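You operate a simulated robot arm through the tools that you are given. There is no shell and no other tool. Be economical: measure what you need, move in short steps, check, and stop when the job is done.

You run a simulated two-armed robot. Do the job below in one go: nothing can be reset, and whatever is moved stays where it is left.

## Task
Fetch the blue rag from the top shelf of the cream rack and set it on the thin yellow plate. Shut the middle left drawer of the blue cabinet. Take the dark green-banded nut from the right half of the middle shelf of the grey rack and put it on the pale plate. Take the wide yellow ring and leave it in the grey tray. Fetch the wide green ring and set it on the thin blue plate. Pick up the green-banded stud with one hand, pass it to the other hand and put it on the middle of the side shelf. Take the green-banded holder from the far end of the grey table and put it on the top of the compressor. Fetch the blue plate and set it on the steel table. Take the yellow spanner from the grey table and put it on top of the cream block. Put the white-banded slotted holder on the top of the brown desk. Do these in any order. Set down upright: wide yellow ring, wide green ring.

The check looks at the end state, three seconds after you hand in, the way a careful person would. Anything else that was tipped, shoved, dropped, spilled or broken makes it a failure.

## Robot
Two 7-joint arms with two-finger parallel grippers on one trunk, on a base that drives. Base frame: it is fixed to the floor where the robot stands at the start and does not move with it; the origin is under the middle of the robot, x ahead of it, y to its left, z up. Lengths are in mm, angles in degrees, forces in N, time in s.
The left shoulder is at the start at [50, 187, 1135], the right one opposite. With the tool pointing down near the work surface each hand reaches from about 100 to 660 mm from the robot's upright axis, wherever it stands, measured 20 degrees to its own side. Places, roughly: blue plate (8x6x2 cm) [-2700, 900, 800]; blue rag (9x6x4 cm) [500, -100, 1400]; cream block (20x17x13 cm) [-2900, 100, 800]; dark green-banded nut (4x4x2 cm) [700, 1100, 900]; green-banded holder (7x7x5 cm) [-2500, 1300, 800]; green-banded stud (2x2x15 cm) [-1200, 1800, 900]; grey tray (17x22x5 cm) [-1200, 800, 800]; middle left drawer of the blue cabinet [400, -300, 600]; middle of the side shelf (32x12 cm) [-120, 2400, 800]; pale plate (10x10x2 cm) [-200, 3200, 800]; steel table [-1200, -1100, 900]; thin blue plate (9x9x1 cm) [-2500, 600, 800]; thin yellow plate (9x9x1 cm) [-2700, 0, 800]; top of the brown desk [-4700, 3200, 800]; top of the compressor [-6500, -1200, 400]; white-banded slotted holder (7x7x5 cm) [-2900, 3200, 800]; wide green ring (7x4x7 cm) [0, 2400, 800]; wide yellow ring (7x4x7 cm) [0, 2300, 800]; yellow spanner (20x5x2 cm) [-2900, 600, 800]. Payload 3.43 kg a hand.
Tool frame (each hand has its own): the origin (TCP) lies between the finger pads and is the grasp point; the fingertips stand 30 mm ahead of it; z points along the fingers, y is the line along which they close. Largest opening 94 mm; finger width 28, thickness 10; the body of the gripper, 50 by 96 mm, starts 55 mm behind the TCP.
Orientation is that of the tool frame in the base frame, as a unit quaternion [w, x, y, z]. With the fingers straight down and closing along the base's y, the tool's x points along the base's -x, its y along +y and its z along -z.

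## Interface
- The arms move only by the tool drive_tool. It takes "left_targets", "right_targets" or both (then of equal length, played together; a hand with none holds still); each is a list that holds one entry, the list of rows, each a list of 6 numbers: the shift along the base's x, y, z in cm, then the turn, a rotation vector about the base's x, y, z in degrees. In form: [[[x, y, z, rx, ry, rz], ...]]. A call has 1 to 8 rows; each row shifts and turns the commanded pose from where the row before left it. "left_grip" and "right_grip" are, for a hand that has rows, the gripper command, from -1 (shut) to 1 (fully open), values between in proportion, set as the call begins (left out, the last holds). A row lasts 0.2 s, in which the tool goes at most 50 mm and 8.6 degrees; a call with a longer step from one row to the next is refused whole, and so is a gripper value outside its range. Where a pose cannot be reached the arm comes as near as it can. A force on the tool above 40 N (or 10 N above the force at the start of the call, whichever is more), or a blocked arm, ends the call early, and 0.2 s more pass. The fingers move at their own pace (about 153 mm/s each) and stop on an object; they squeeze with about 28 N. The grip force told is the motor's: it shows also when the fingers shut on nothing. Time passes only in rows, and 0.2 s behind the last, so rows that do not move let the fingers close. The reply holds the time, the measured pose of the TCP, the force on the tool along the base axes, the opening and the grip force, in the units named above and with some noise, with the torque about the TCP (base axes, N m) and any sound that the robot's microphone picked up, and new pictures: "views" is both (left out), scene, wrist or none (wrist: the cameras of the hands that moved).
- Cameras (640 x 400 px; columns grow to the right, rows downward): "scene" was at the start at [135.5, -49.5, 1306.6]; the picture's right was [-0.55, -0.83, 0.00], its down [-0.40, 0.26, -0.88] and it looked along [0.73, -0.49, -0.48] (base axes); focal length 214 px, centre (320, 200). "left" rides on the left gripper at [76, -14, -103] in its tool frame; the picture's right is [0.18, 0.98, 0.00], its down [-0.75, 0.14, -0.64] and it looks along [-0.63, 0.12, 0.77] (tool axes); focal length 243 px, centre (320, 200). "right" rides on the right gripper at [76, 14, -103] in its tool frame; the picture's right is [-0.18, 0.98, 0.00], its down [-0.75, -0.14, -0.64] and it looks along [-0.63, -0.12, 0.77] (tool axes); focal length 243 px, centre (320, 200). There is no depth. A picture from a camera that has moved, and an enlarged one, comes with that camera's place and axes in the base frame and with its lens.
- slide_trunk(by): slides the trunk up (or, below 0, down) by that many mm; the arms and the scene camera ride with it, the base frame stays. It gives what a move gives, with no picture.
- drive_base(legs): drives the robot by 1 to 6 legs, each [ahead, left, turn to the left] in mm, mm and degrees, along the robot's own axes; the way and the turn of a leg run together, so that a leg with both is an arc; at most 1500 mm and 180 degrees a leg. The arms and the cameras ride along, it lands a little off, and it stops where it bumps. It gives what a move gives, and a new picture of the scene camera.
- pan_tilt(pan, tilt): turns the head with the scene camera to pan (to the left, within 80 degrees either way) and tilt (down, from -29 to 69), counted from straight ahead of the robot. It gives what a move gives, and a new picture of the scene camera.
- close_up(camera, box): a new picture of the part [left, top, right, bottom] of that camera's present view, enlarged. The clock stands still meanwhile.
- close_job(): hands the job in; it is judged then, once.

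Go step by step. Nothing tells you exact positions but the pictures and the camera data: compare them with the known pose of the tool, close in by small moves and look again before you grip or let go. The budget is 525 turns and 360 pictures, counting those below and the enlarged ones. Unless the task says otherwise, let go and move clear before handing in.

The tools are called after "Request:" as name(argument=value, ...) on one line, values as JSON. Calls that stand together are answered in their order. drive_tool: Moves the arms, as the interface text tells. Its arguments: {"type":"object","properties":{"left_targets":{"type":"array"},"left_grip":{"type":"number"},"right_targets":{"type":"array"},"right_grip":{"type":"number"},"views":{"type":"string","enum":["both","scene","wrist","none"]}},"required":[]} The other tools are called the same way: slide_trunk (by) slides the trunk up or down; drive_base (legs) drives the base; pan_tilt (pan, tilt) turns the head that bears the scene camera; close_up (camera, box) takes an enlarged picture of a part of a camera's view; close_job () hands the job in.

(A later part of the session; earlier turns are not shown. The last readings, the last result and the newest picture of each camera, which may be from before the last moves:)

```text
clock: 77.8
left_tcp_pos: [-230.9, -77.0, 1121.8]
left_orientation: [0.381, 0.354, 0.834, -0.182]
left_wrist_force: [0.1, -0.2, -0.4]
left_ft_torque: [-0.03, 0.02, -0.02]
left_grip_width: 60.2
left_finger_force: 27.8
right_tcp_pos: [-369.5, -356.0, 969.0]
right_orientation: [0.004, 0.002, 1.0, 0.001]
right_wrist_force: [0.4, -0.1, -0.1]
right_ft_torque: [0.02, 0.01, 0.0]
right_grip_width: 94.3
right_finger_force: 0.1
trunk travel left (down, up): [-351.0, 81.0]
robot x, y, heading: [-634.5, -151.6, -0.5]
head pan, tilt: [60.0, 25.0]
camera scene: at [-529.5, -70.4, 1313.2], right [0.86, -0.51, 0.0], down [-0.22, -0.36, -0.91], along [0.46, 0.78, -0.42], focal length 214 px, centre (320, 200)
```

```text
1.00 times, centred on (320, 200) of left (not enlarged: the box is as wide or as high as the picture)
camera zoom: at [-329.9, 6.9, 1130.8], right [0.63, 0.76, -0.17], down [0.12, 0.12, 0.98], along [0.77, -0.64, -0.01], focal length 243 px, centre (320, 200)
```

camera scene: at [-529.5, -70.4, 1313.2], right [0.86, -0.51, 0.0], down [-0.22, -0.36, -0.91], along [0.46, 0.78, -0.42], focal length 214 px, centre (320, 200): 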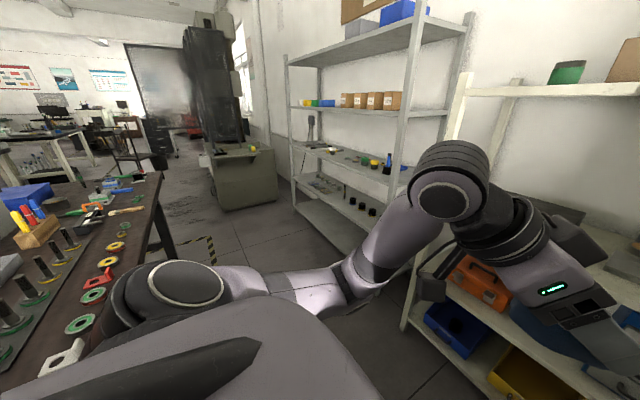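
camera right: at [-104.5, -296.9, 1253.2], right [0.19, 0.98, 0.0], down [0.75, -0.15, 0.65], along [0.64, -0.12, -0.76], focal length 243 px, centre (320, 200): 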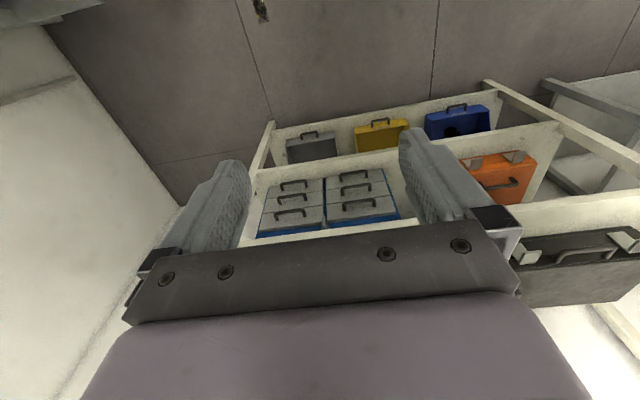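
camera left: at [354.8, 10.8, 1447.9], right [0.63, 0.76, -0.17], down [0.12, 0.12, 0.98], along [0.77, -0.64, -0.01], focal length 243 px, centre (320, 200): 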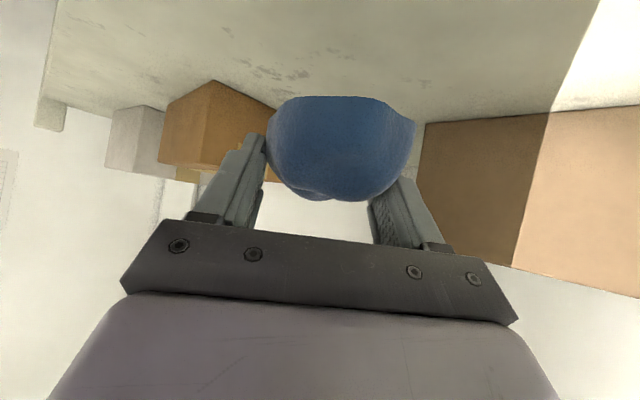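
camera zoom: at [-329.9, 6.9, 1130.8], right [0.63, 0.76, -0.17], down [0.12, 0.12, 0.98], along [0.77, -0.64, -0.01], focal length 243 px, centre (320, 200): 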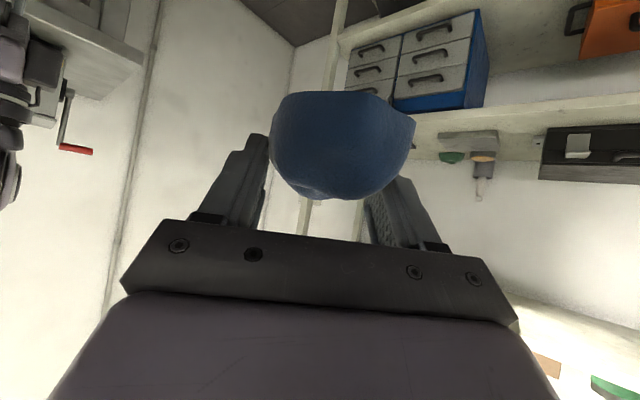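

Only a slight slip; I'll deliver the rag first without delay. Turn around to face the grey table.

Request:
drive_base(legs=[[0, 0, 90], [0, 0, 90]])

Request:
pan_tilt(pan=0, tilt=15)

```text
clock: 85.8
left_tcp_pos: [-1041.1, -208.0, 1121.5]
left_orientation: [-0.189, 0.827, -0.372, -0.377]
left_wrist_force: [-0.5, 1.5, -0.9]
left_ft_torque: [-0.03, -0.01, 0.03]
left_grip_width: 59.0
left_finger_force: 28.4
right_tcp_pos: [-894.7, 66.0, 970.9]
right_orientation: [0.0, 1.0, -0.022, -0.004]
right_wrist_force: [-0.6, 0.7, -0.7]
right_ft_torque: [-0.01, 0.01, 0.01]
right_grip_width: 94.1
right_finger_force: 0.0
trunk travel left (down, up): [-351.0, 81.0]
robot x, y, heading: [-635.5, -145.4, 176.9]
head pan, tilt: [60.0, 25.0]
camera scene: at [-743.3, -223.5, 1313.2], right [-0.84, 0.54, 0.0], down [0.23, 0.35, -0.91], along [-0.49, -0.76, -0.42], focal length 214 px, centre (320, 200)
```

scene: 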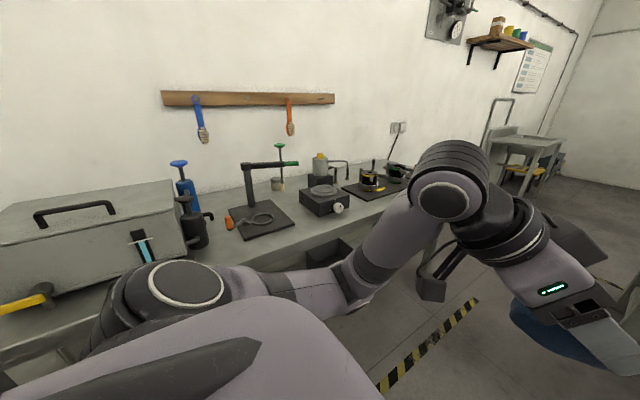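

```text
clock: 87.1
left_tcp_pos: [-1041.6, -207.6, 1121.1]
left_orientation: [-0.189, 0.827, -0.37, -0.378]
left_wrist_force: [-0.2, 0.4, -0.4]
left_ft_torque: [-0.04, -0.01, -0.04]
left_grip_width: 58.9
left_finger_force: 28.2
right_tcp_pos: [-893.8, 66.0, 969.7]
right_orientation: [0.001, 1.0, -0.022, -0.004]
right_wrist_force: [-0.9, 0.4, 0.2]
right_ft_torque: [0.01, 0.0, -0.01]
right_grip_width: 94.1
right_finger_force: 0.1
trunk travel left (down, up): [-351.0, 81.0]
robot x, y, heading: [-639.6, -148.6, 177.2]
head pan, tilt: [0.0, 15.0]
camera scene: at [-786.5, -141.4, 1329.4], right [0.05, 1.0, 0.0], down [0.26, -0.01, -0.97], along [-0.96, 0.05, -0.26], focal length 214 px, centre (320, 200)
```

scene: 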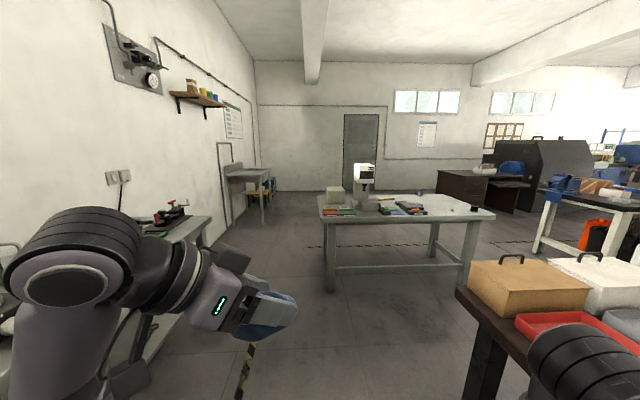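

The grey table is ahead, its near edge at x≈-2200. Drive forward along the clear lane.

Request:
drive_base(legs=[[1050, 0, 3], [0, -200, 0]])

Request:
pan_tilt(pan=0, tilt=32)

```text
clock: 94.6
left_tcp_pos: [-2121.0, -10.1, 1121.4]
left_orientation: [-0.177, 0.838, -0.345, -0.383]
left_wrist_force: [0.3, 0.8, -0.8]
left_ft_torque: [-0.01, -0.01, -0.01]
left_grip_width: 57.4
left_finger_force: 28.2
right_tcp_pos: [-1989.6, 271.2, 969.2]
right_orientation: [0.0, 1.0, 0.007, -0.004]
right_wrist_force: [0.2, -0.4, -0.6]
right_ft_torque: [-0.03, 0.03, -0.01]
right_grip_width: 94.1
right_finger_force: 0.1
trunk travel left (down, up): [-351.0, 81.0]
robot x, y, heading: [-1716.4, 69.5, -179.4]
head pan, tilt: [0.0, 15.0]
camera scene: at [-1870.1, 70.5, 1329.4], right [-0.01, 1.0, 0.0], down [0.26, 0.0, -0.97], along [-0.97, -0.01, -0.26], focal length 214 px, centre (320, 200)
```

scene: 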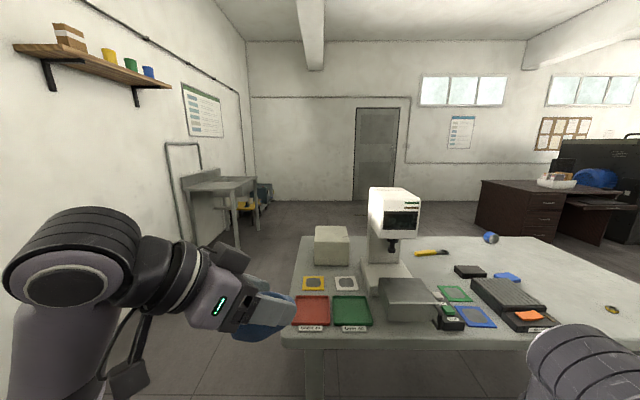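

```text
clock: 95.4
left_tcp_pos: [-2120.9, -10.3, 1121.5]
left_orientation: [-0.177, 0.838, -0.346, -0.383]
left_wrist_force: [-0.4, 0.4, -0.4]
left_ft_torque: [-0.03, -0.02, 0.01]
left_grip_width: 56.9
left_finger_force: 28.1
right_tcp_pos: [-1989.0, 271.5, 969.0]
right_orientation: [0.001, 1.0, 0.007, -0.005]
right_wrist_force: [0.9, -0.1, -0.7]
right_ft_torque: [0.0, -0.05, 0.01]
right_grip_width: 94.0
right_finger_force: 0.1
trunk travel left (down, up): [-351.0, 81.0]
robot x, y, heading: [-1720.5, 70.9, -179.6]
head pan, tilt: [0.0, 32.0]
camera scene: at [-1866.3, 70.3, 1302.1], right [-0.01, 1.0, 0.0], down [0.53, 0.0, -0.85], along [-0.85, -0.01, -0.53], focal length 214 px, centre (320, 200)
```

scene: 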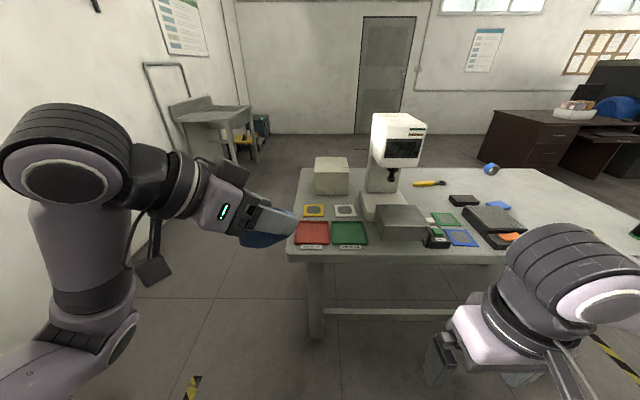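

The thin yellow plate is left-front at ≈(-2587, 37, 805), next to the white one, behind red/green trays. Drive closer.

Request:
drive_base(legs=[[260, -80, -0.5]])

Request:
pan_tilt(pan=10, tilt=40)

```text
clock: 97.3
left_tcp_pos: [-2380.2, 74.6, 1121.7]
left_orientation: [-0.178, 0.837, -0.348, -0.382]
left_wrist_force: [-0.8, 0.6, 0.7]
left_ft_torque: [-0.02, 0.0, 0.02]
left_grip_width: 57.0
left_finger_force: 27.6
right_tcp_pos: [-2247.7, 355.6, 969.6]
right_orientation: [0.002, 1.0, 0.004, -0.004]
right_wrist_force: [0.1, -0.4, 0.2]
right_ft_torque: [0.0, 0.0, 0.0]
right_grip_width: 94.1
right_finger_force: 0.2
trunk travel left (down, up): [-351.0, 81.0]
robot x, y, heading: [-1978.3, 153.6, -180.2]
head pan, tilt: [0.0, 32.0]
camera scene: at [-2126.3, 153.8, 1302.0], right [0.0, 1.0, 0.0], down [0.53, 0.0, -0.85], along [-0.85, 0.0, -0.53], focal length 214 px, centre (320, 200)
```

scene: 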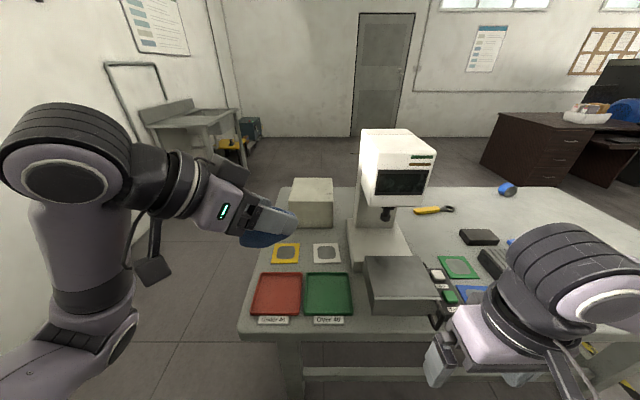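

```text
clock: 98.0
left_tcp_pos: [-2383.0, 74.7, 1120.6]
left_orientation: [-0.179, 0.837, -0.349, -0.382]
left_wrist_force: [-0.2, -0.8, -0.7]
left_ft_torque: [0.02, 0.0, 0.01]
left_grip_width: 56.9
left_finger_force: 27.5
right_tcp_pos: [-2246.2, 354.4, 969.7]
right_orientation: [0.001, 1.0, 0.004, -0.005]
right_wrist_force: [0.3, -0.5, 0.3]
right_ft_torque: [-0.04, -0.02, 0.01]
right_grip_width: 94.3
right_finger_force: 0.1
trunk travel left (down, up): [-351.0, 81.0]
robot x, y, heading: [-1978.0, 153.8, -179.8]
head pan, tilt: [10.0, 40.0]
camera scene: at [-2120.1, 138.9, 1289.9], right [-0.17, 0.98, 0.0], down [0.63, 0.11, -0.77], along [-0.75, -0.13, -0.64], focal length 214 px, centre (320, 200)
```

scene: 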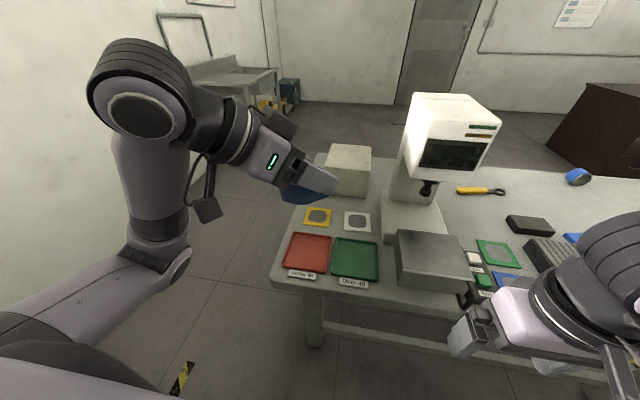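

Plate centre ≈(-2603, 48). Bring the rag over it, yawing the hand 20° so its camera clears the red tray.

Request:
drive_tool(left_targets=[[[-3, -0.3, -2, 0, 0, -4], [-3, -0.3, -2.5, 0, 0, -4], [-3, -0.3, -2.5, 0, 0, -4], [-3, -0.3, -2.5, 0, 0, -4], [-3, -0.3, -2.5, 0, 0, -4], [-3, -0.3, -2.5, 0, 0, 0], [-3, -0.3, -2.5, 0, 0, 0], [-0.8, -0.3, -3, 0, 0, 0]]], views="both")

```text
clock: 99.8
left_tcp_pos: [-2597.2, 53.1, 921.3]
left_orientation: [-0.242, 0.763, -0.489, -0.346]
left_wrist_force: [0.5, -0.2, -0.4]
left_ft_torque: [0.03, 0.01, 0.01]
left_grip_width: 56.8
left_finger_force: 28.6
right_tcp_pos: [-2248.2, 354.6, 970.0]
right_orientation: [0.0, 1.0, 0.004, -0.004]
right_wrist_force: [-0.7, 0.9, 0.0]
right_ft_torque: [0.01, 0.02, 0.02]
right_grip_width: 93.8
right_finger_force: 0.0
trunk travel left (down, up): [-351.0, 81.0]
robot x, y, heading: [-1977.4, 153.1, -180.1]
head pan, tilt: [10.0, 40.0]
camera scene: at [-2120.1, 138.8, 1289.9], right [-0.18, 0.98, 0.0], down [0.63, 0.11, -0.77], along [-0.75, -0.13, -0.64], focal length 214 px, centre (320, 200)
camera left: at [-2533.0, -59.4, 930.1], right [-0.85, -0.5, -0.17], down [-0.16, -0.08, 0.98], along [-0.51, 0.86, -0.01], focal length 243 px, centre (320, 200)
```

scene: 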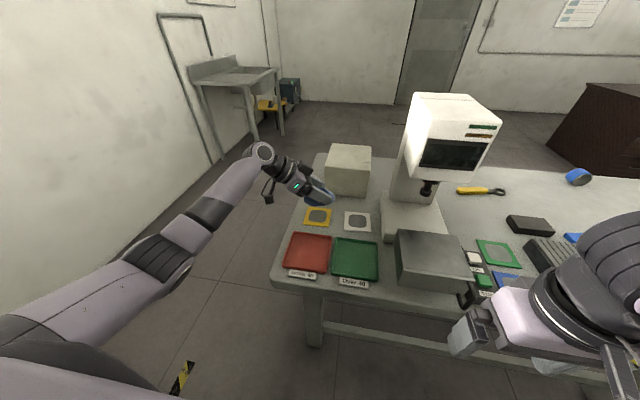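
left: 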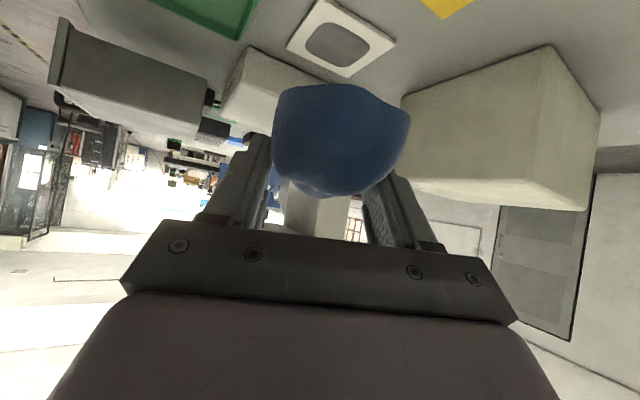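

Comparing views, the table top is really at z≈757 and the plate centre at ≈(-2648, 40). Drive 50 mm closer, then lower.

Request:
drive_base(legs=[[50, 10, 0]])

Request:
drive_tool(left_targets=[[[0, 0, -2.5, 0, 0, 0], [0, 0, -2.5, 0, 0, 0], [0, 0, -1.5, 0, 0, 0]]], views="both")

```text
clock: 100.8
left_tcp_pos: [-2647.3, 41.8, 921.7]
left_orientation: [-0.244, 0.763, -0.489, -0.345]
left_wrist_force: [0.0, 0.4, -0.9]
left_ft_torque: [-0.01, -0.02, 0.0]
left_grip_width: 56.6
left_finger_force: 27.8
right_tcp_pos: [-2297.9, 345.0, 970.2]
right_orientation: [0.0, 1.0, 0.003, -0.005]
right_wrist_force: [0.1, -0.3, 0.2]
right_ft_torque: [0.0, -0.02, 0.02]
right_grip_width: 94.1
right_finger_force: 0.0
trunk travel left (down, up): [-351.0, 81.0]
robot x, y, heading: [-2029.8, 141.6, -179.8]
head pan, tilt: [10.0, 40.0]
camera scene: at [-2170.2, 128.6, 1289.7], right [-0.18, 0.98, 0.0], down [0.63, 0.11, -0.77], along [-0.75, -0.13, -0.64], focal length 214 px, centre (320, 200)
```

scene: 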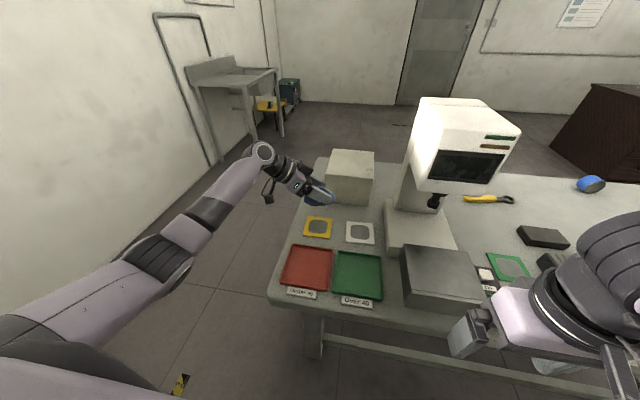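

```text
clock: 101.6
left_tcp_pos: [-2647.4, 40.6, 855.4]
left_orientation: [-0.243, 0.763, -0.489, -0.346]
left_wrist_force: [-1.0, -0.1, -1.3]
left_ft_torque: [-0.01, 0.0, 0.0]
left_grip_width: 56.3
left_finger_force: 28.0
right_tcp_pos: [-2297.6, 345.0, 968.7]
right_orientation: [0.0, 1.0, 0.004, -0.005]
right_wrist_force: [-0.6, 0.4, -0.2]
right_ft_torque: [0.01, -0.01, -0.03]
right_grip_width: 94.0
right_finger_force: 0.1
trunk travel left (down, up): [-351.0, 81.0]
robot x, y, heading: [-2026.6, 147.4, -180.1]
head pan, tilt: [10.0, 40.0]
camera scene: at [-2169.6, 128.7, 1289.9], right [-0.18, 0.98, 0.0], down [0.63, 0.11, -0.77], along [-0.75, -0.13, -0.64], focal length 214 px, centre (320, 200)
camera left: at [-2582.2, -69.0, 865.9], right [-0.85, -0.5, -0.17], down [-0.16, -0.08, 0.98], along [-0.51, 0.86, -0.01], focal length 243 px, centre (320, 200)
```

scene: 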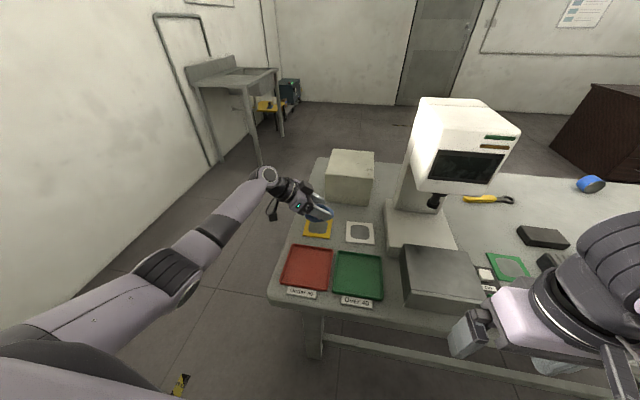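
left: 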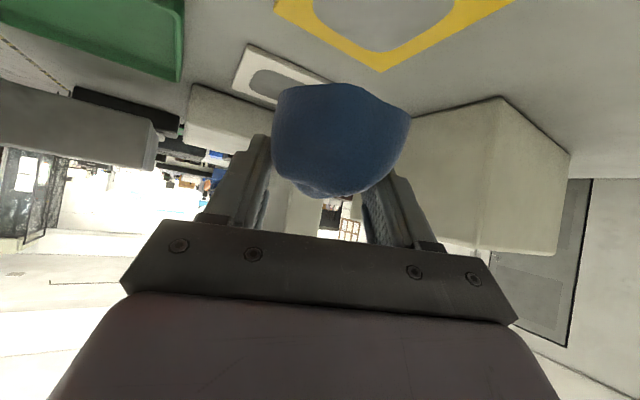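

Aligned within a few mm. Lower further onto the plate.

Request:
drive_tool(left_targets=[[[-0.2, -0.3, -1.5, 0, 0, 0], [0, -0.1, -1.5, 0, 0, 0], [0, 0, -1, 0, 0, 0], [0, 0, -0.5, 0, 0, 0], [0, 0, -0.5, 0, 0, 0]]], views="both")

```text
clock: 102.8
left_tcp_pos: [-2648.5, 38.5, 807.1]
left_orientation: [-0.242, 0.763, -0.489, -0.346]
left_wrist_force: [0.9, -0.5, -0.4]
left_ft_torque: [0.02, 0.01, -0.03]
left_grip_width: 56.3
left_finger_force: 27.9
right_tcp_pos: [-2298.5, 345.8, 970.4]
right_orientation: [0.001, 1.0, 0.003, -0.004]
right_wrist_force: [-0.1, -0.4, 0.4]
right_ft_torque: [0.02, 0.02, 0.02]
right_grip_width: 94.1
right_finger_force: 0.0
trunk travel left (down, up): [-351.0, 81.0]
robot x, y, heading: [-2028.7, 142.1, -180.1]
head pan, tilt: [10.0, 40.0]
camera scene: at [-2169.6, 128.8, 1289.9], right [-0.18, 0.98, 0.0], down [0.63, 0.11, -0.77], along [-0.75, -0.13, -0.64], focal length 214 px, centre (320, 200)
camera left: at [-2584.6, -73.0, 816.3], right [-0.85, -0.5, -0.17], down [-0.16, -0.08, 0.98], along [-0.51, 0.86, -0.02], focal length 243 px, centre (320, 200)
```

scene: 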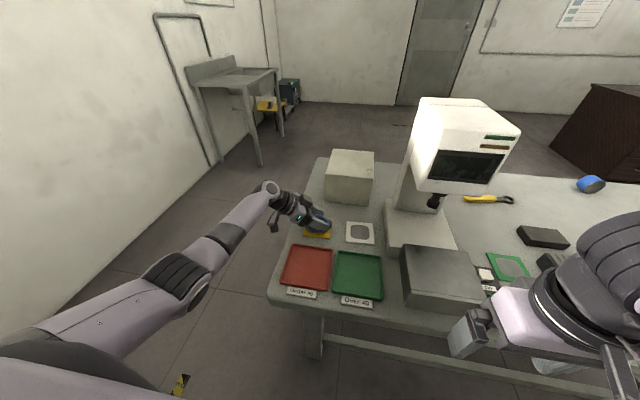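
left: 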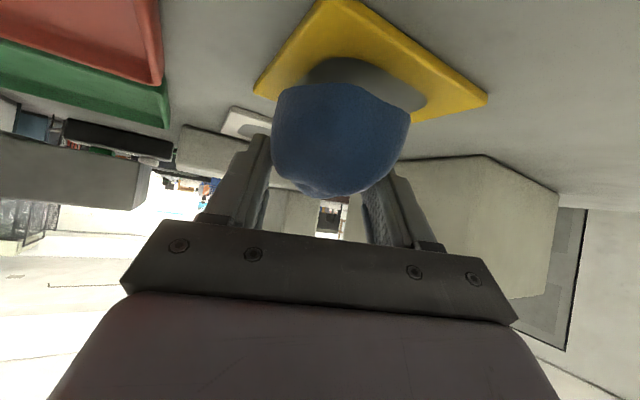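

Request:
drive_tool(left_targets=[[[-0.6, -0.8, 0, 0, 0, 0], [0, 0, -0.5, 0, 0, 0], [0, 0, -0.4, 0, 0, 0], [0, 0, 0, 0, 0, 0]]], views="wrist")

Request:
close_up(camera="scene", box=[270, 190, 370, 260])

```text
clock: 103.8
left_tcp_pos: [-2656.0, 27.8, 796.8]
left_orientation: [-0.243, 0.763, -0.489, -0.346]
left_wrist_force: [0.2, -0.8, -0.1]
left_ft_torque: [0.0, -0.02, 0.0]
left_grip_width: 56.1
left_finger_force: 27.9
right_tcp_pos: [-2296.9, 345.4, 969.0]
right_orientation: [0.001, 1.0, 0.003, -0.004]
right_wrist_force: [-1.0, -0.2, 0.1]
right_ft_torque: [0.0, 0.0, 0.02]
right_grip_width: 93.9
right_finger_force: 0.0
trunk travel left (down, up): [-351.0, 81.0]
robot x, y, heading: [-2028.3, 141.4, -179.7]
head pan, tilt: [10.0, 40.0]
camera left: at [-2590.4, -82.5, 806.5], right [-0.85, -0.5, -0.17], down [-0.16, -0.08, 0.98], along [-0.51, 0.86, -0.01], focal length 243 px, centre (320, 200)
```

left: 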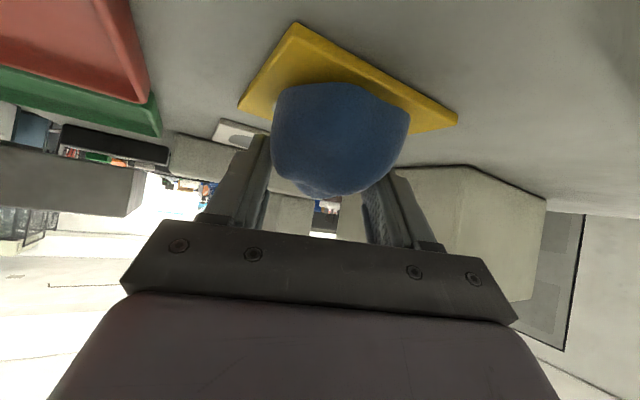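

```text
5.71 times, centred on (320, 225) of scene
camera zoom: at [-2169.6, 128.8, 1289.9], right [-0.18, 0.98, 0.0], down [0.63, 0.11, -0.77], along [-0.75, -0.13, -0.64], focal length 1226 px, centre (320, 57)
```

zoom: 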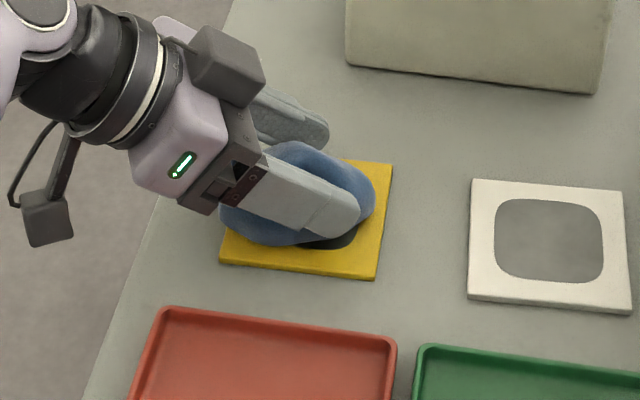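

Nearly centred; shift +4 mm in y and creep down to contact.

Request:
drive_tool(left_targets=[[[0, 0.4, -0.3, 0, 0, 0], [0, 0, -0.3, 0, 0, 0], [0, 0, -0.3, 0, 0, 0], [0, 0, 0, 0, 0, 0]]], views="wrist")

```text
clock: 104.8
left_tcp_pos: [-2655.3, 33.1, 792.5]
left_orientation: [-0.242, 0.762, -0.488, -0.35]
left_wrist_force: [1.5, -3.5, 19.8]
left_ft_torque: [0.08, -0.55, -0.15]
left_grip_width: 56.2
left_finger_force: 28.3
right_tcp_pos: [-2296.1, 344.9, 970.3]
right_orientation: [0.001, 1.0, 0.004, -0.005]
right_wrist_force: [-0.2, 0.6, 0.3]
right_ft_torque: [0.03, -0.01, -0.04]
right_grip_width: 94.0
right_finger_force: 0.0
trunk travel left (down, up): [-351.0, 81.0]
robot x, y, heading: [-2027.3, 142.7, -179.7]
head pan, tilt: [10.0, 40.0]
camera left: at [-2590.5, -77.7, 800.9], right [-0.85, -0.51, -0.17], down [-0.15, -0.08, 0.99], along [-0.51, 0.86, -0.01], focal length 243 px, centre (320, 200)
```

left: 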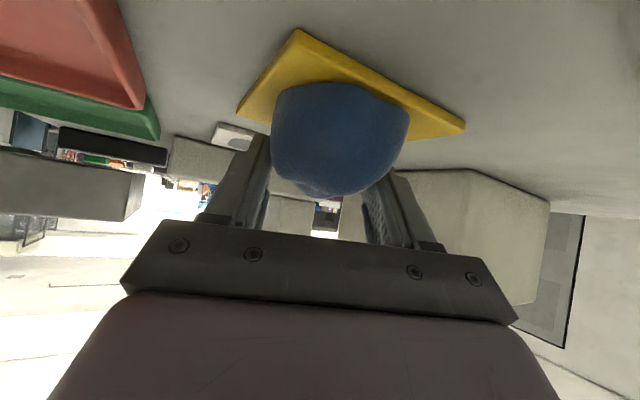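

In contact (20 N). Ease up 3 mm, open, and back out along the axis.

Request:
drive_tool(left_targets=[[[0, 0, 0.3, 0, 0, 0], [0, 0, 0, 0, 0, 0]]], views="none")

Request:
drive_tool(left_targets=[[[0, 0, 0, 0, 0, 0], [0, 0, 0, 0, 0, 0], [0.3, -0.8, 0.8, 0, 0, 0], [0.7, -1.6, 1.3, 0, 0, 0], [0.9, -2.1, 2, 0, 0, 0], [0.9, -2.1, 3, 0, 0, 0], [0.9, -2.1, 3, 0, 0, 0]]], left_grip=1, views="both")

```text
clock: 105.4
left_tcp_pos: [-2654.8, 34.2, 793.0]
left_orientation: [-0.242, 0.763, -0.488, -0.347]
left_wrist_force: [-4.5, -0.5, 12.8]
left_ft_torque: [0.14, -0.15, 0.03]
left_grip_width: 55.9
left_finger_force: 27.8
right_tcp_pos: [-2296.8, 345.1, 970.8]
right_orientation: [0.001, 1.0, 0.004, -0.006]
right_wrist_force: [-0.3, 0.0, -0.6]
right_ft_torque: [0.0, 0.02, 0.02]
right_grip_width: 94.3
right_finger_force: 0.0
trunk travel left (down, up): [-351.0, 81.0]
robot x, y, heading: [-2029.5, 141.2, -179.8]
head pan, tilt: [10.0, 40.0]
```

```text
clock: 107.0
left_tcp_pos: [-2615.7, -53.0, 890.9]
left_orientation: [-0.242, 0.763, -0.489, -0.346]
left_wrist_force: [-0.2, -0.3, -0.4]
left_ft_torque: [0.02, 0.0, -0.01]
left_grip_width: 94.2
left_finger_force: 0.0
right_tcp_pos: [-2297.6, 345.1, 970.4]
right_orientation: [0.001, 1.0, 0.004, -0.004]
right_wrist_force: [0.2, 0.1, -0.3]
right_ft_torque: [-0.01, -0.02, -0.01]
right_grip_width: 94.0
right_finger_force: 0.1
trunk travel left (down, up): [-351.0, 81.0]
robot x, y, heading: [-2028.1, 140.4, -179.7]
head pan, tilt: [10.0, 40.0]
camera scene: at [-2169.4, 128.6, 1289.9], right [-0.18, 0.98, 0.0], down [0.63, 0.11, -0.77], along [-0.75, -0.13, -0.64], focal length 214 px, centre (320, 200)
camera left: at [-2550.6, -163.7, 900.5], right [-0.85, -0.5, -0.17], down [-0.16, -0.08, 0.98], along [-0.51, 0.86, -0.01], focal length 243 px, centre (320, 200)
```

scene: 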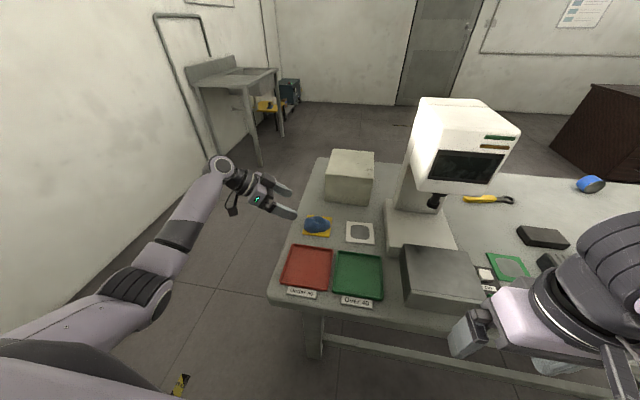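
left: 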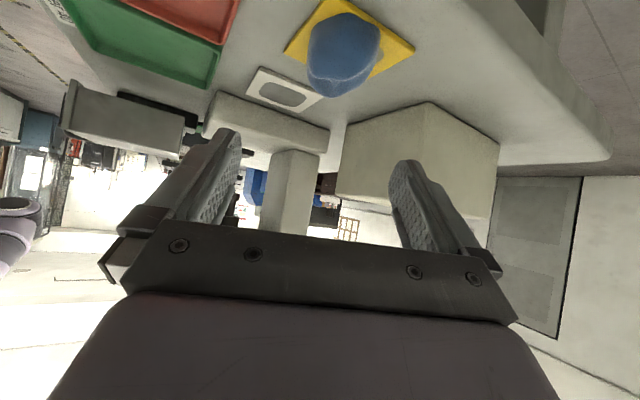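

Rag is on the plate. Check closer and survey the rest of the grey table.

Request:
close_up(camera="scene", box=[280, 200, 360, 250])

Request:
drive_tool(left_targets=[[[2, 0, 3, 5.5, 2.3, 0], [2, 0, 3, 5.5, 2.3, 0], [3, 0, 3, 5.5, 2.3, 0], [3, 0, 3, 5.5, 2.3, 0], [3, 0, 0, 5.5, 2.3, 0], [3, 0, 0, 5.5, 2.3, 0], [3, 0, 0, 5.5, 2.3, 0], [0, 0, 0, 5.5, 2.3, 0]]], views="none")

Request:
pan_tilt(pan=-45, tilt=30)

```text
8.00 times, centred on (320, 225) of scene
camera zoom: at [-2169.4, 128.6, 1289.9], right [-0.18, 0.98, 0.0], down [0.63, 0.11, -0.77], along [-0.75, -0.13, -0.64], focal length 1716 px, centre (320, 0)
```

zoom: 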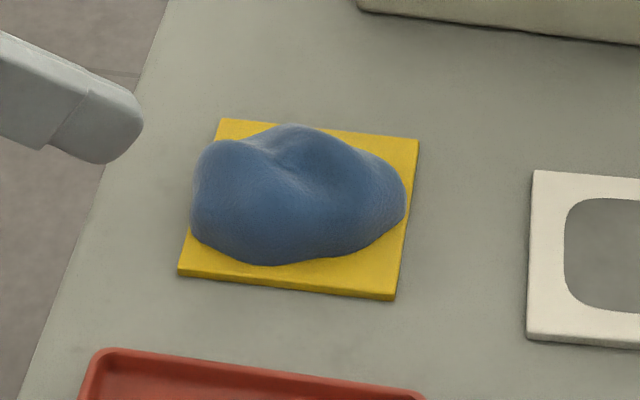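

```text
clock: 108.8
left_tcp_pos: [-2428.1, -53.9, 1013.2]
left_orientation: [0.43, -0.554, 0.356, 0.618]
left_wrist_force: [0.2, -0.9, 0.5]
left_ft_torque: [-0.02, -0.01, -0.03]
left_grip_width: 94.0
left_finger_force: 0.1
right_tcp_pos: [-2297.4, 344.5, 970.5]
right_orientation: [0.001, 1.0, 0.003, -0.005]
right_wrist_force: [-0.2, 0.4, 0.1]
right_ft_torque: [0.0, 0.0, -0.05]
right_grip_width: 94.2
right_finger_force: 0.1
trunk travel left (down, up): [-351.0, 81.0]
robot x, y, heading: [-2024.4, 146.2, -180.0]
head pan, tilt: [10.0, 40.0]
```

```text
clock: 110.0
left_tcp_pos: [-2428.5, -53.2, 1012.9]
left_orientation: [0.43, -0.555, 0.356, 0.618]
left_wrist_force: [0.6, -0.6, 1.0]
left_ft_torque: [0.06, -0.02, -0.02]
left_grip_width: 93.9
left_finger_force: 0.0
right_tcp_pos: [-2296.5, 345.1, 969.2]
right_orientation: [0.001, 1.0, 0.003, -0.004]
right_wrist_force: [-0.2, 0.1, 0.5]
right_ft_torque: [0.0, 0.0, -0.02]
right_grip_width: 94.0
right_finger_force: 0.2
trunk travel left (down, up): [-351.0, 81.0]
robot x, y, heading: [-2029.6, 140.1, -179.8]
head pan, tilt: [-45.0, 30.0]
camera scene: at [-2149.9, 207.5, 1305.2], right [0.71, 0.71, 0.0], down [0.35, -0.35, -0.87], along [-0.61, 0.61, -0.5], focal length 214 px, centre (320, 200)
```

scene: 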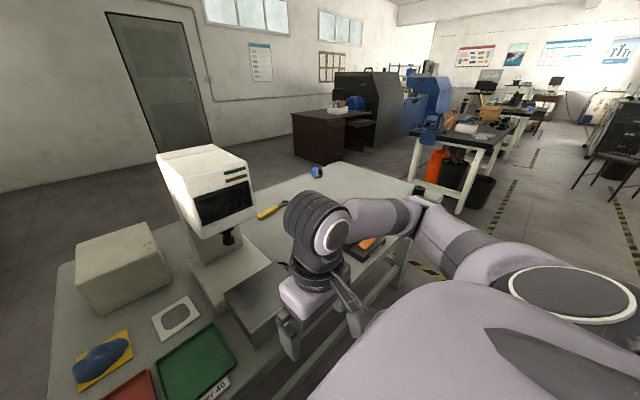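

Rag sits fully on the plate. I turned the left hand the wrong way; bring it back to pointing down. Next is the spanner, which lies near the table's far side, so I'll go round to the west side.

Request:
drive_tool(left_targets=[[[2, 0, 0, -7.5, -3.11, 0], [2, 0, 0, -7.5, -3.11, 0], [2, 0, 0, -7.5, -3.11, 0], [2, 0, 0, -7.5, -3.11, 0], [0, 0, 0, -7.5, -3.11, 0], [0, 0, 0, -7.5, -3.11, 0], [0, 0, 0, -7.5, -3.11, 0], [0, 0, 0, -7.5, -3.11, 0]]], views="none")

Request:
drive_tool(left_targets=[[[0, 0, 0, -7.5, -3.11, 0], [0, 0, 0, -7.5, -3.11, 0], [0, 0, 0, -7.5, -3.11, 0], [0, 0, 0, -7.5, -3.11, 0], [0, 0, 0, 0, 0, 8.5], [0, 0, 0, 0, 0, 8.5], [0, 0, 0, 0, 0, 8.5], [0, 0, 0, 0, 0, 8.5]]], views="none")

Request:
drive_tool(left_targets=[[[0, 0, 0, 0, 0, 8.5], [0, 0, 0, 0, 0, 8.5], [0, 0, 0, 0, 0, 8.5], [0, 0, 0, 0, 0, 8.5]]], views="none")

Request:
pan_tilt(pan=40, tilt=25)

```text
clock: 111.8
left_tcp_pos: [-2348.2, -52.3, 1012.0]
left_orientation: [-0.16, 0.809, -0.517, -0.229]
left_wrist_force: [0.5, 0.4, -0.5]
left_ft_torque: [-0.04, 0.0, 0.0]
left_grip_width: 94.2
left_finger_force: 0.0
right_tcp_pos: [-2297.8, 345.9, 968.3]
right_orientation: [0.001, 1.0, 0.003, -0.004]
right_wrist_force: [0.7, 0.2, 0.1]
right_ft_torque: [0.01, -0.03, 0.03]
right_grip_width: 93.9
right_finger_force: 0.2
trunk travel left (down, up): [-351.0, 81.0]
robot x, y, heading: [-2028.1, 142.9, -180.0]
head pan, tilt: [-45.0, 30.0]
```

```text
clock: 113.6
left_tcp_pos: [-2348.3, -52.9, 1012.1]
left_orientation: [-0.002, 0.963, -0.268, -0.002]
left_wrist_force: [-0.2, 0.0, 0.1]
left_ft_torque: [-0.01, -0.02, -0.01]
left_grip_width: 94.1
left_finger_force: 0.1
right_tcp_pos: [-2296.6, 346.1, 970.8]
right_orientation: [0.001, 1.0, 0.003, -0.005]
right_wrist_force: [0.5, -0.5, -0.6]
right_ft_torque: [-0.03, -0.02, 0.0]
right_grip_width: 93.9
right_finger_force: 0.0
trunk travel left (down, up): [-351.0, 81.0]
robot x, y, heading: [-2029.9, 145.5, -180.1]
head pan, tilt: [-45.0, 30.0]
```

```text
clock: 114.6
left_tcp_pos: [-2348.5, -54.1, 1013.6]
left_orientation: [-0.001, 1.0, 0.025, -0.002]
left_wrist_force: [0.7, 0.7, 0.2]
left_ft_torque: [-0.01, -0.03, -0.01]
left_grip_width: 94.0
left_finger_force: 0.1
right_tcp_pos: [-2297.6, 345.4, 970.4]
right_orientation: [0.002, 1.0, 0.004, -0.004]
right_wrist_force: [0.6, 0.2, 0.2]
right_ft_torque: [0.0, -0.02, -0.02]
right_grip_width: 94.0
right_finger_force: 0.1
trunk travel left (down, up): [-351.0, 81.0]
robot x, y, heading: [-2029.6, 144.6, -180.0]
head pan, tilt: [-45.0, 30.0]
```

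```text
clock: 116.2
left_tcp_pos: [-2349.2, -53.8, 1012.7]
left_orientation: [-0.001, 1.0, 0.023, -0.001]
left_wrist_force: [0.2, 0.0, 0.4]
left_ft_torque: [-0.01, -0.01, 0.0]
left_grip_width: 93.8
left_finger_force: 0.1
right_tcp_pos: [-2297.6, 345.1, 969.1]
right_orientation: [0.001, 1.0, 0.003, -0.004]
right_wrist_force: [0.3, 0.3, 0.0]
right_ft_torque: [-0.04, 0.04, 0.0]
right_grip_width: 94.1
right_finger_force: 0.0
trunk travel left (down, up): [-351.0, 81.0]
robot x, y, heading: [-2025.6, 141.9, -180.0]
head pan, tilt: [40.0, 25.0]
camera scene: at [-2156.4, 84.4, 1313.2], right [-0.64, 0.77, 0.0], down [0.32, 0.27, -0.91], along [-0.69, -0.58, -0.42], focal length 214 px, centre (320, 200)
```

scene: 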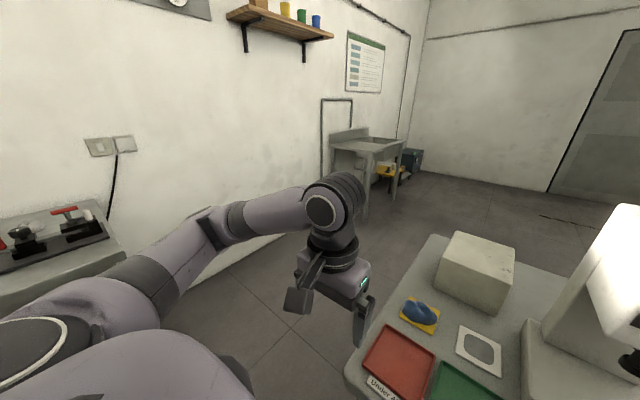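

South lane is narrow, the north is wide. Back off a bit and slide north along the table, looking at the objects there.

Request:
drive_base(legs=[[-120, 0, 0], [0, -600, 0]])

Request:
pan_tilt(pan=0, tilt=35)

```text
clock: 122.8
left_tcp_pos: [-2231.3, 553.5, 1013.1]
left_orientation: [-0.001, 1.0, 0.023, -0.002]
left_wrist_force: [-0.6, -0.2, 0.7]
left_ft_torque: [0.01, 0.01, -0.03]
left_grip_width: 94.0
left_finger_force: 0.1
right_tcp_pos: [-2180.2, 951.9, 970.7]
right_orientation: [0.0, 1.0, 0.002, -0.004]
right_wrist_force: [0.2, -0.3, -0.8]
right_ft_torque: [0.01, -0.02, -0.03]
right_grip_width: 94.2
right_finger_force: 0.1
trunk travel left (down, up): [-351.0, 81.0]
robot x, y, heading: [-1911.4, 748.1, -179.8]
head pan, tilt: [40.0, 25.0]
camera scene: at [-2039.6, 690.9, 1313.2], right [-0.64, 0.77, 0.0], down [0.32, 0.27, -0.91], along [-0.69, -0.58, -0.42], focal length 214 px, centre (320, 200)
```

scene: 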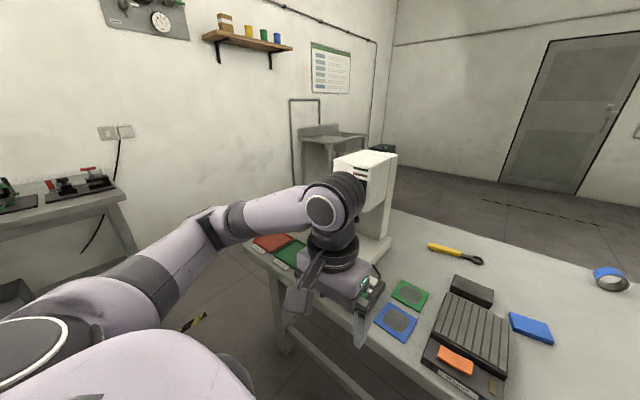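

```text
clock: 123.9
left_tcp_pos: [-2230.7, 553.0, 1014.7]
left_orientation: [-0.001, 1.0, 0.023, -0.001]
left_wrist_force: [-0.7, -0.8, 0.2]
left_ft_torque: [0.01, 0.01, -0.03]
left_grip_width: 94.2
left_finger_force: 0.0
right_tcp_pos: [-2179.8, 952.4, 969.9]
right_orientation: [0.001, 1.0, 0.002, -0.005]
right_wrist_force: [-0.2, -0.3, 0.6]
right_ft_torque: [-0.03, -0.03, -0.03]
right_grip_width: 93.8
right_finger_force: 0.1
trunk travel left (down, up): [-351.0, 81.0]
robot x, y, heading: [-1915.8, 750.0, -179.8]
head pan, tilt: [0.0, 35.0]
camera scene: at [-2057.1, 749.9, 1297.4], right [0.0, 1.0, 0.0], down [0.57, 0.0, -0.82], along [-0.82, 0.0, -0.57], focal length 214 px, centre (320, 200)
```

scene: 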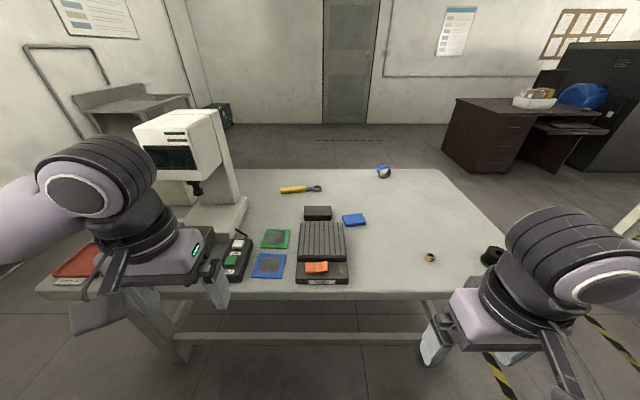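

All objects visible: blue plate at ≈(-2683, 880), thin blue plate ≈(-2481, 591), holder ≈(-2500, 1280), spanner ≈(-2912, 656). I'll take the blue plate with the right hand now; drive closer.

Request:
drive_base(legs=[[150, 0, 0]])

Request:
drive_tool(right_targets=[[[-4, -1, 0, 0, 0, 0], [-4, -1, 0, 0, 0, 0], [-4, -1, 0, 0, 0, 0], [-4, -1, -1, 0, 0, 0], [-4, -1, -1, 0, 0, 0], [-4, -1, -1, 0, 0, 0], [-4, -1, -1, 0, 0, 0], [-4, 0, -1, 0, 0, 0]]], views="both")

```text
clock: 125.2
left_tcp_pos: [-2378.8, 552.4, 1012.9]
left_orientation: [-0.001, 1.0, 0.023, -0.001]
left_wrist_force: [-0.2, 0.4, -0.5]
left_ft_torque: [-0.02, 0.02, 0.01]
left_grip_width: 93.8
left_finger_force: 0.0
right_tcp_pos: [-2329.2, 950.6, 968.9]
right_orientation: [0.001, 1.0, 0.004, -0.004]
right_wrist_force: [-0.5, -0.1, 0.0]
right_ft_torque: [0.01, 0.01, -0.04]
right_grip_width: 94.1
right_finger_force: 0.1
trunk travel left (down, up): [-351.0, 81.0]
robot x, y, heading: [-2061.1, 750.7, -180.0]
head pan, tilt: [0.0, 35.0]
camera scene: at [-2206.0, 749.5, 1297.3], right [0.0, 1.0, 0.0], down [0.57, 0.0, -0.82], along [-0.82, 0.0, -0.57], focal length 214 px, centre (320, 200)
```

scene: 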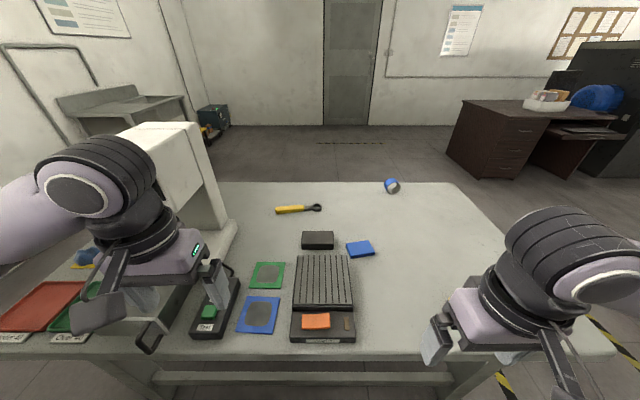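

```text
clock: 127.0
left_tcp_pos: [-2379.5, 553.1, 1013.0]
left_orientation: [-0.002, 1.0, 0.025, -0.001]
left_wrist_force: [-1.0, -0.7, -1.3]
left_ft_torque: [-0.01, 0.0, 0.0]
left_grip_width: 94.0
left_finger_force: 0.1
right_tcp_pos: [-2652.7, 877.2, 920.3]
right_orientation: [0.001, 1.0, 0.005, -0.005]
right_wrist_force: [-0.1, 0.2, 0.0]
right_ft_torque: [0.03, 0.0, 0.0]
right_grip_width: 94.0
right_finger_force: 0.1
trunk travel left (down, up): [-351.0, 81.0]
robot x, y, heading: [-2058.9, 745.4, -179.9]
head pan, tilt: [0.0, 35.0]
camera scene: at [-2205.6, 749.1, 1297.4], right [0.0, 1.0, 0.0], down [0.57, 0.0, -0.82], along [-0.82, 0.0, -0.57], focal length 214 px, centre (320, 200)
camera right: at [-2575.5, 865.2, 1022.7], right [-0.17, -0.98, 0.0], down [-0.75, 0.13, 0.65], along [-0.64, 0.11, -0.76], focal length 243 px, centre (320, 200)
```

scene: 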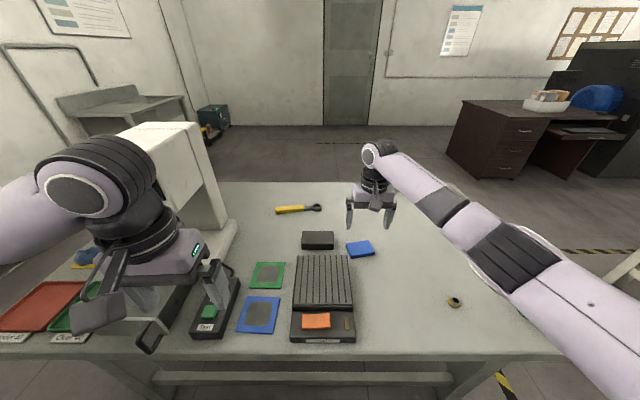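
right: 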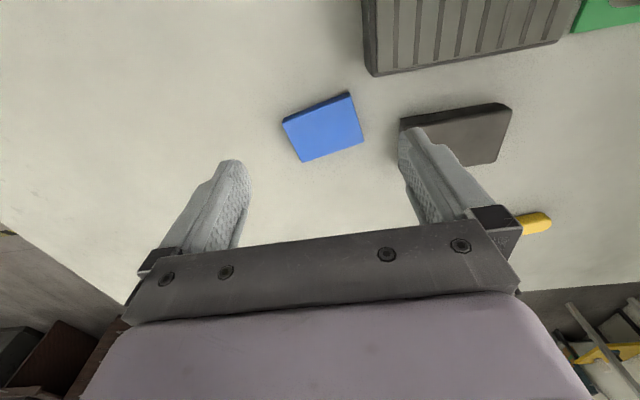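

Blue plate centre (-2685, 879), long axis nearly along y (13° off). Align the right hand above it and lower.

Request:
drive_tool(right_targets=[[[-1.5, 0.1, -2, 0, 0, 6.7], [-1.5, 0.1, -2, 0, 0, 6.7], [0, 0, -2, 0, 0, 0], [0, 0, -1, 0, 0, 0], [0, 0, 0, 0, 0, 0]]], views="wrist")

```text
clock: 128.2
left_tcp_pos: [-2378.1, 551.7, 1012.6]
left_orientation: [-0.001, 1.0, 0.024, -0.002]
left_wrist_force: [0.1, -0.6, -0.6]
left_ft_torque: [-0.02, -0.02, -0.02]
left_grip_width: 94.0
left_finger_force: 0.1
right_tcp_pos: [-2679.3, 880.9, 851.0]
right_orientation: [0.001, 0.993, 0.122, -0.004]
right_wrist_force: [-0.1, 0.3, -1.1]
right_ft_torque: [-0.03, -0.04, -0.02]
right_grip_width: 94.0
right_finger_force: 0.1
trunk travel left (down, up): [-351.0, 81.0]
robot x, y, heading: [-2058.0, 750.4, -179.8]
head pan, tilt: [0.0, 35.0]
camera right: at [-2601.8, 887.8, 953.4], right [0.06, -1.0, 0.0], down [-0.76, -0.04, 0.65], along [-0.65, -0.04, -0.76], focal length 243 px, centre (320, 200)
```

right: 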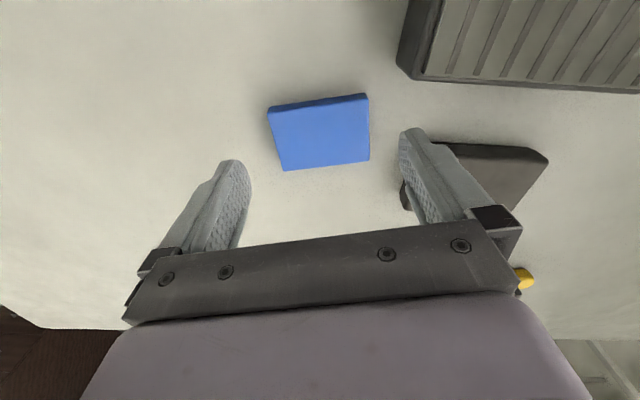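

Aligned in yaw; shift 9 mm in -x and go down, then grip.

Request:
drive_tool(right_targets=[[[-0.9, 0, -1, 0, 0, 0], [0, 0, -2, 0, 0, 0], [0, 0, -1.8, 0, 0, 0], [0, 0, -1, 0, 0, 0], [0, 0, 0, 0, 0, 0]]], views="wrist")

```text
clock: 129.4
left_tcp_pos: [-2379.8, 552.0, 1012.2]
left_orientation: [-0.001, 1.0, 0.024, -0.002]
left_wrist_force: [-0.3, 0.3, 1.4]
left_ft_torque: [0.0, -0.05, 0.01]
left_grip_width: 94.1
left_finger_force: 0.0
right_tcp_pos: [-2669.8, 887.5, 799.4]
right_orientation: [0.002, 0.993, 0.121, -0.005]
right_wrist_force: [0.0, -1.5, 0.1]
right_ft_torque: [-0.02, 0.0, -0.02]
right_grip_width: 93.8
right_finger_force: 0.0
right hand out of reach, approached as far as the arm can: row 1, 2, 4
trunk travel left (down, up): [-351.0, 81.0]
robot x, y, heading: [-2063.3, 748.7, -179.9]
head pan, tilt: [0.0, 35.0]
camera right: at [-2591.9, 893.9, 900.9], right [0.06, -1.0, 0.0], down [-0.76, -0.04, 0.65], along [-0.65, -0.04, -0.76], focal length 243 px, centre (320, 200)
```

right: 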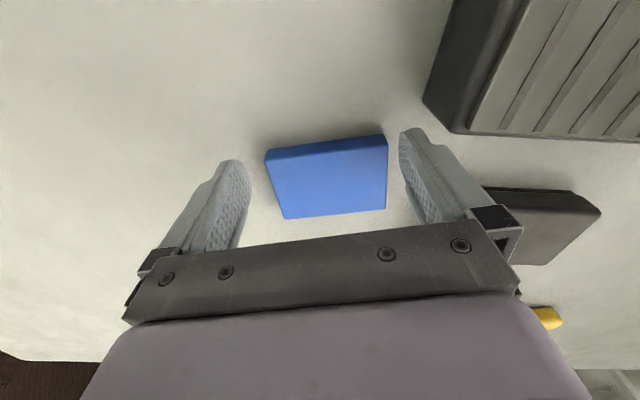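

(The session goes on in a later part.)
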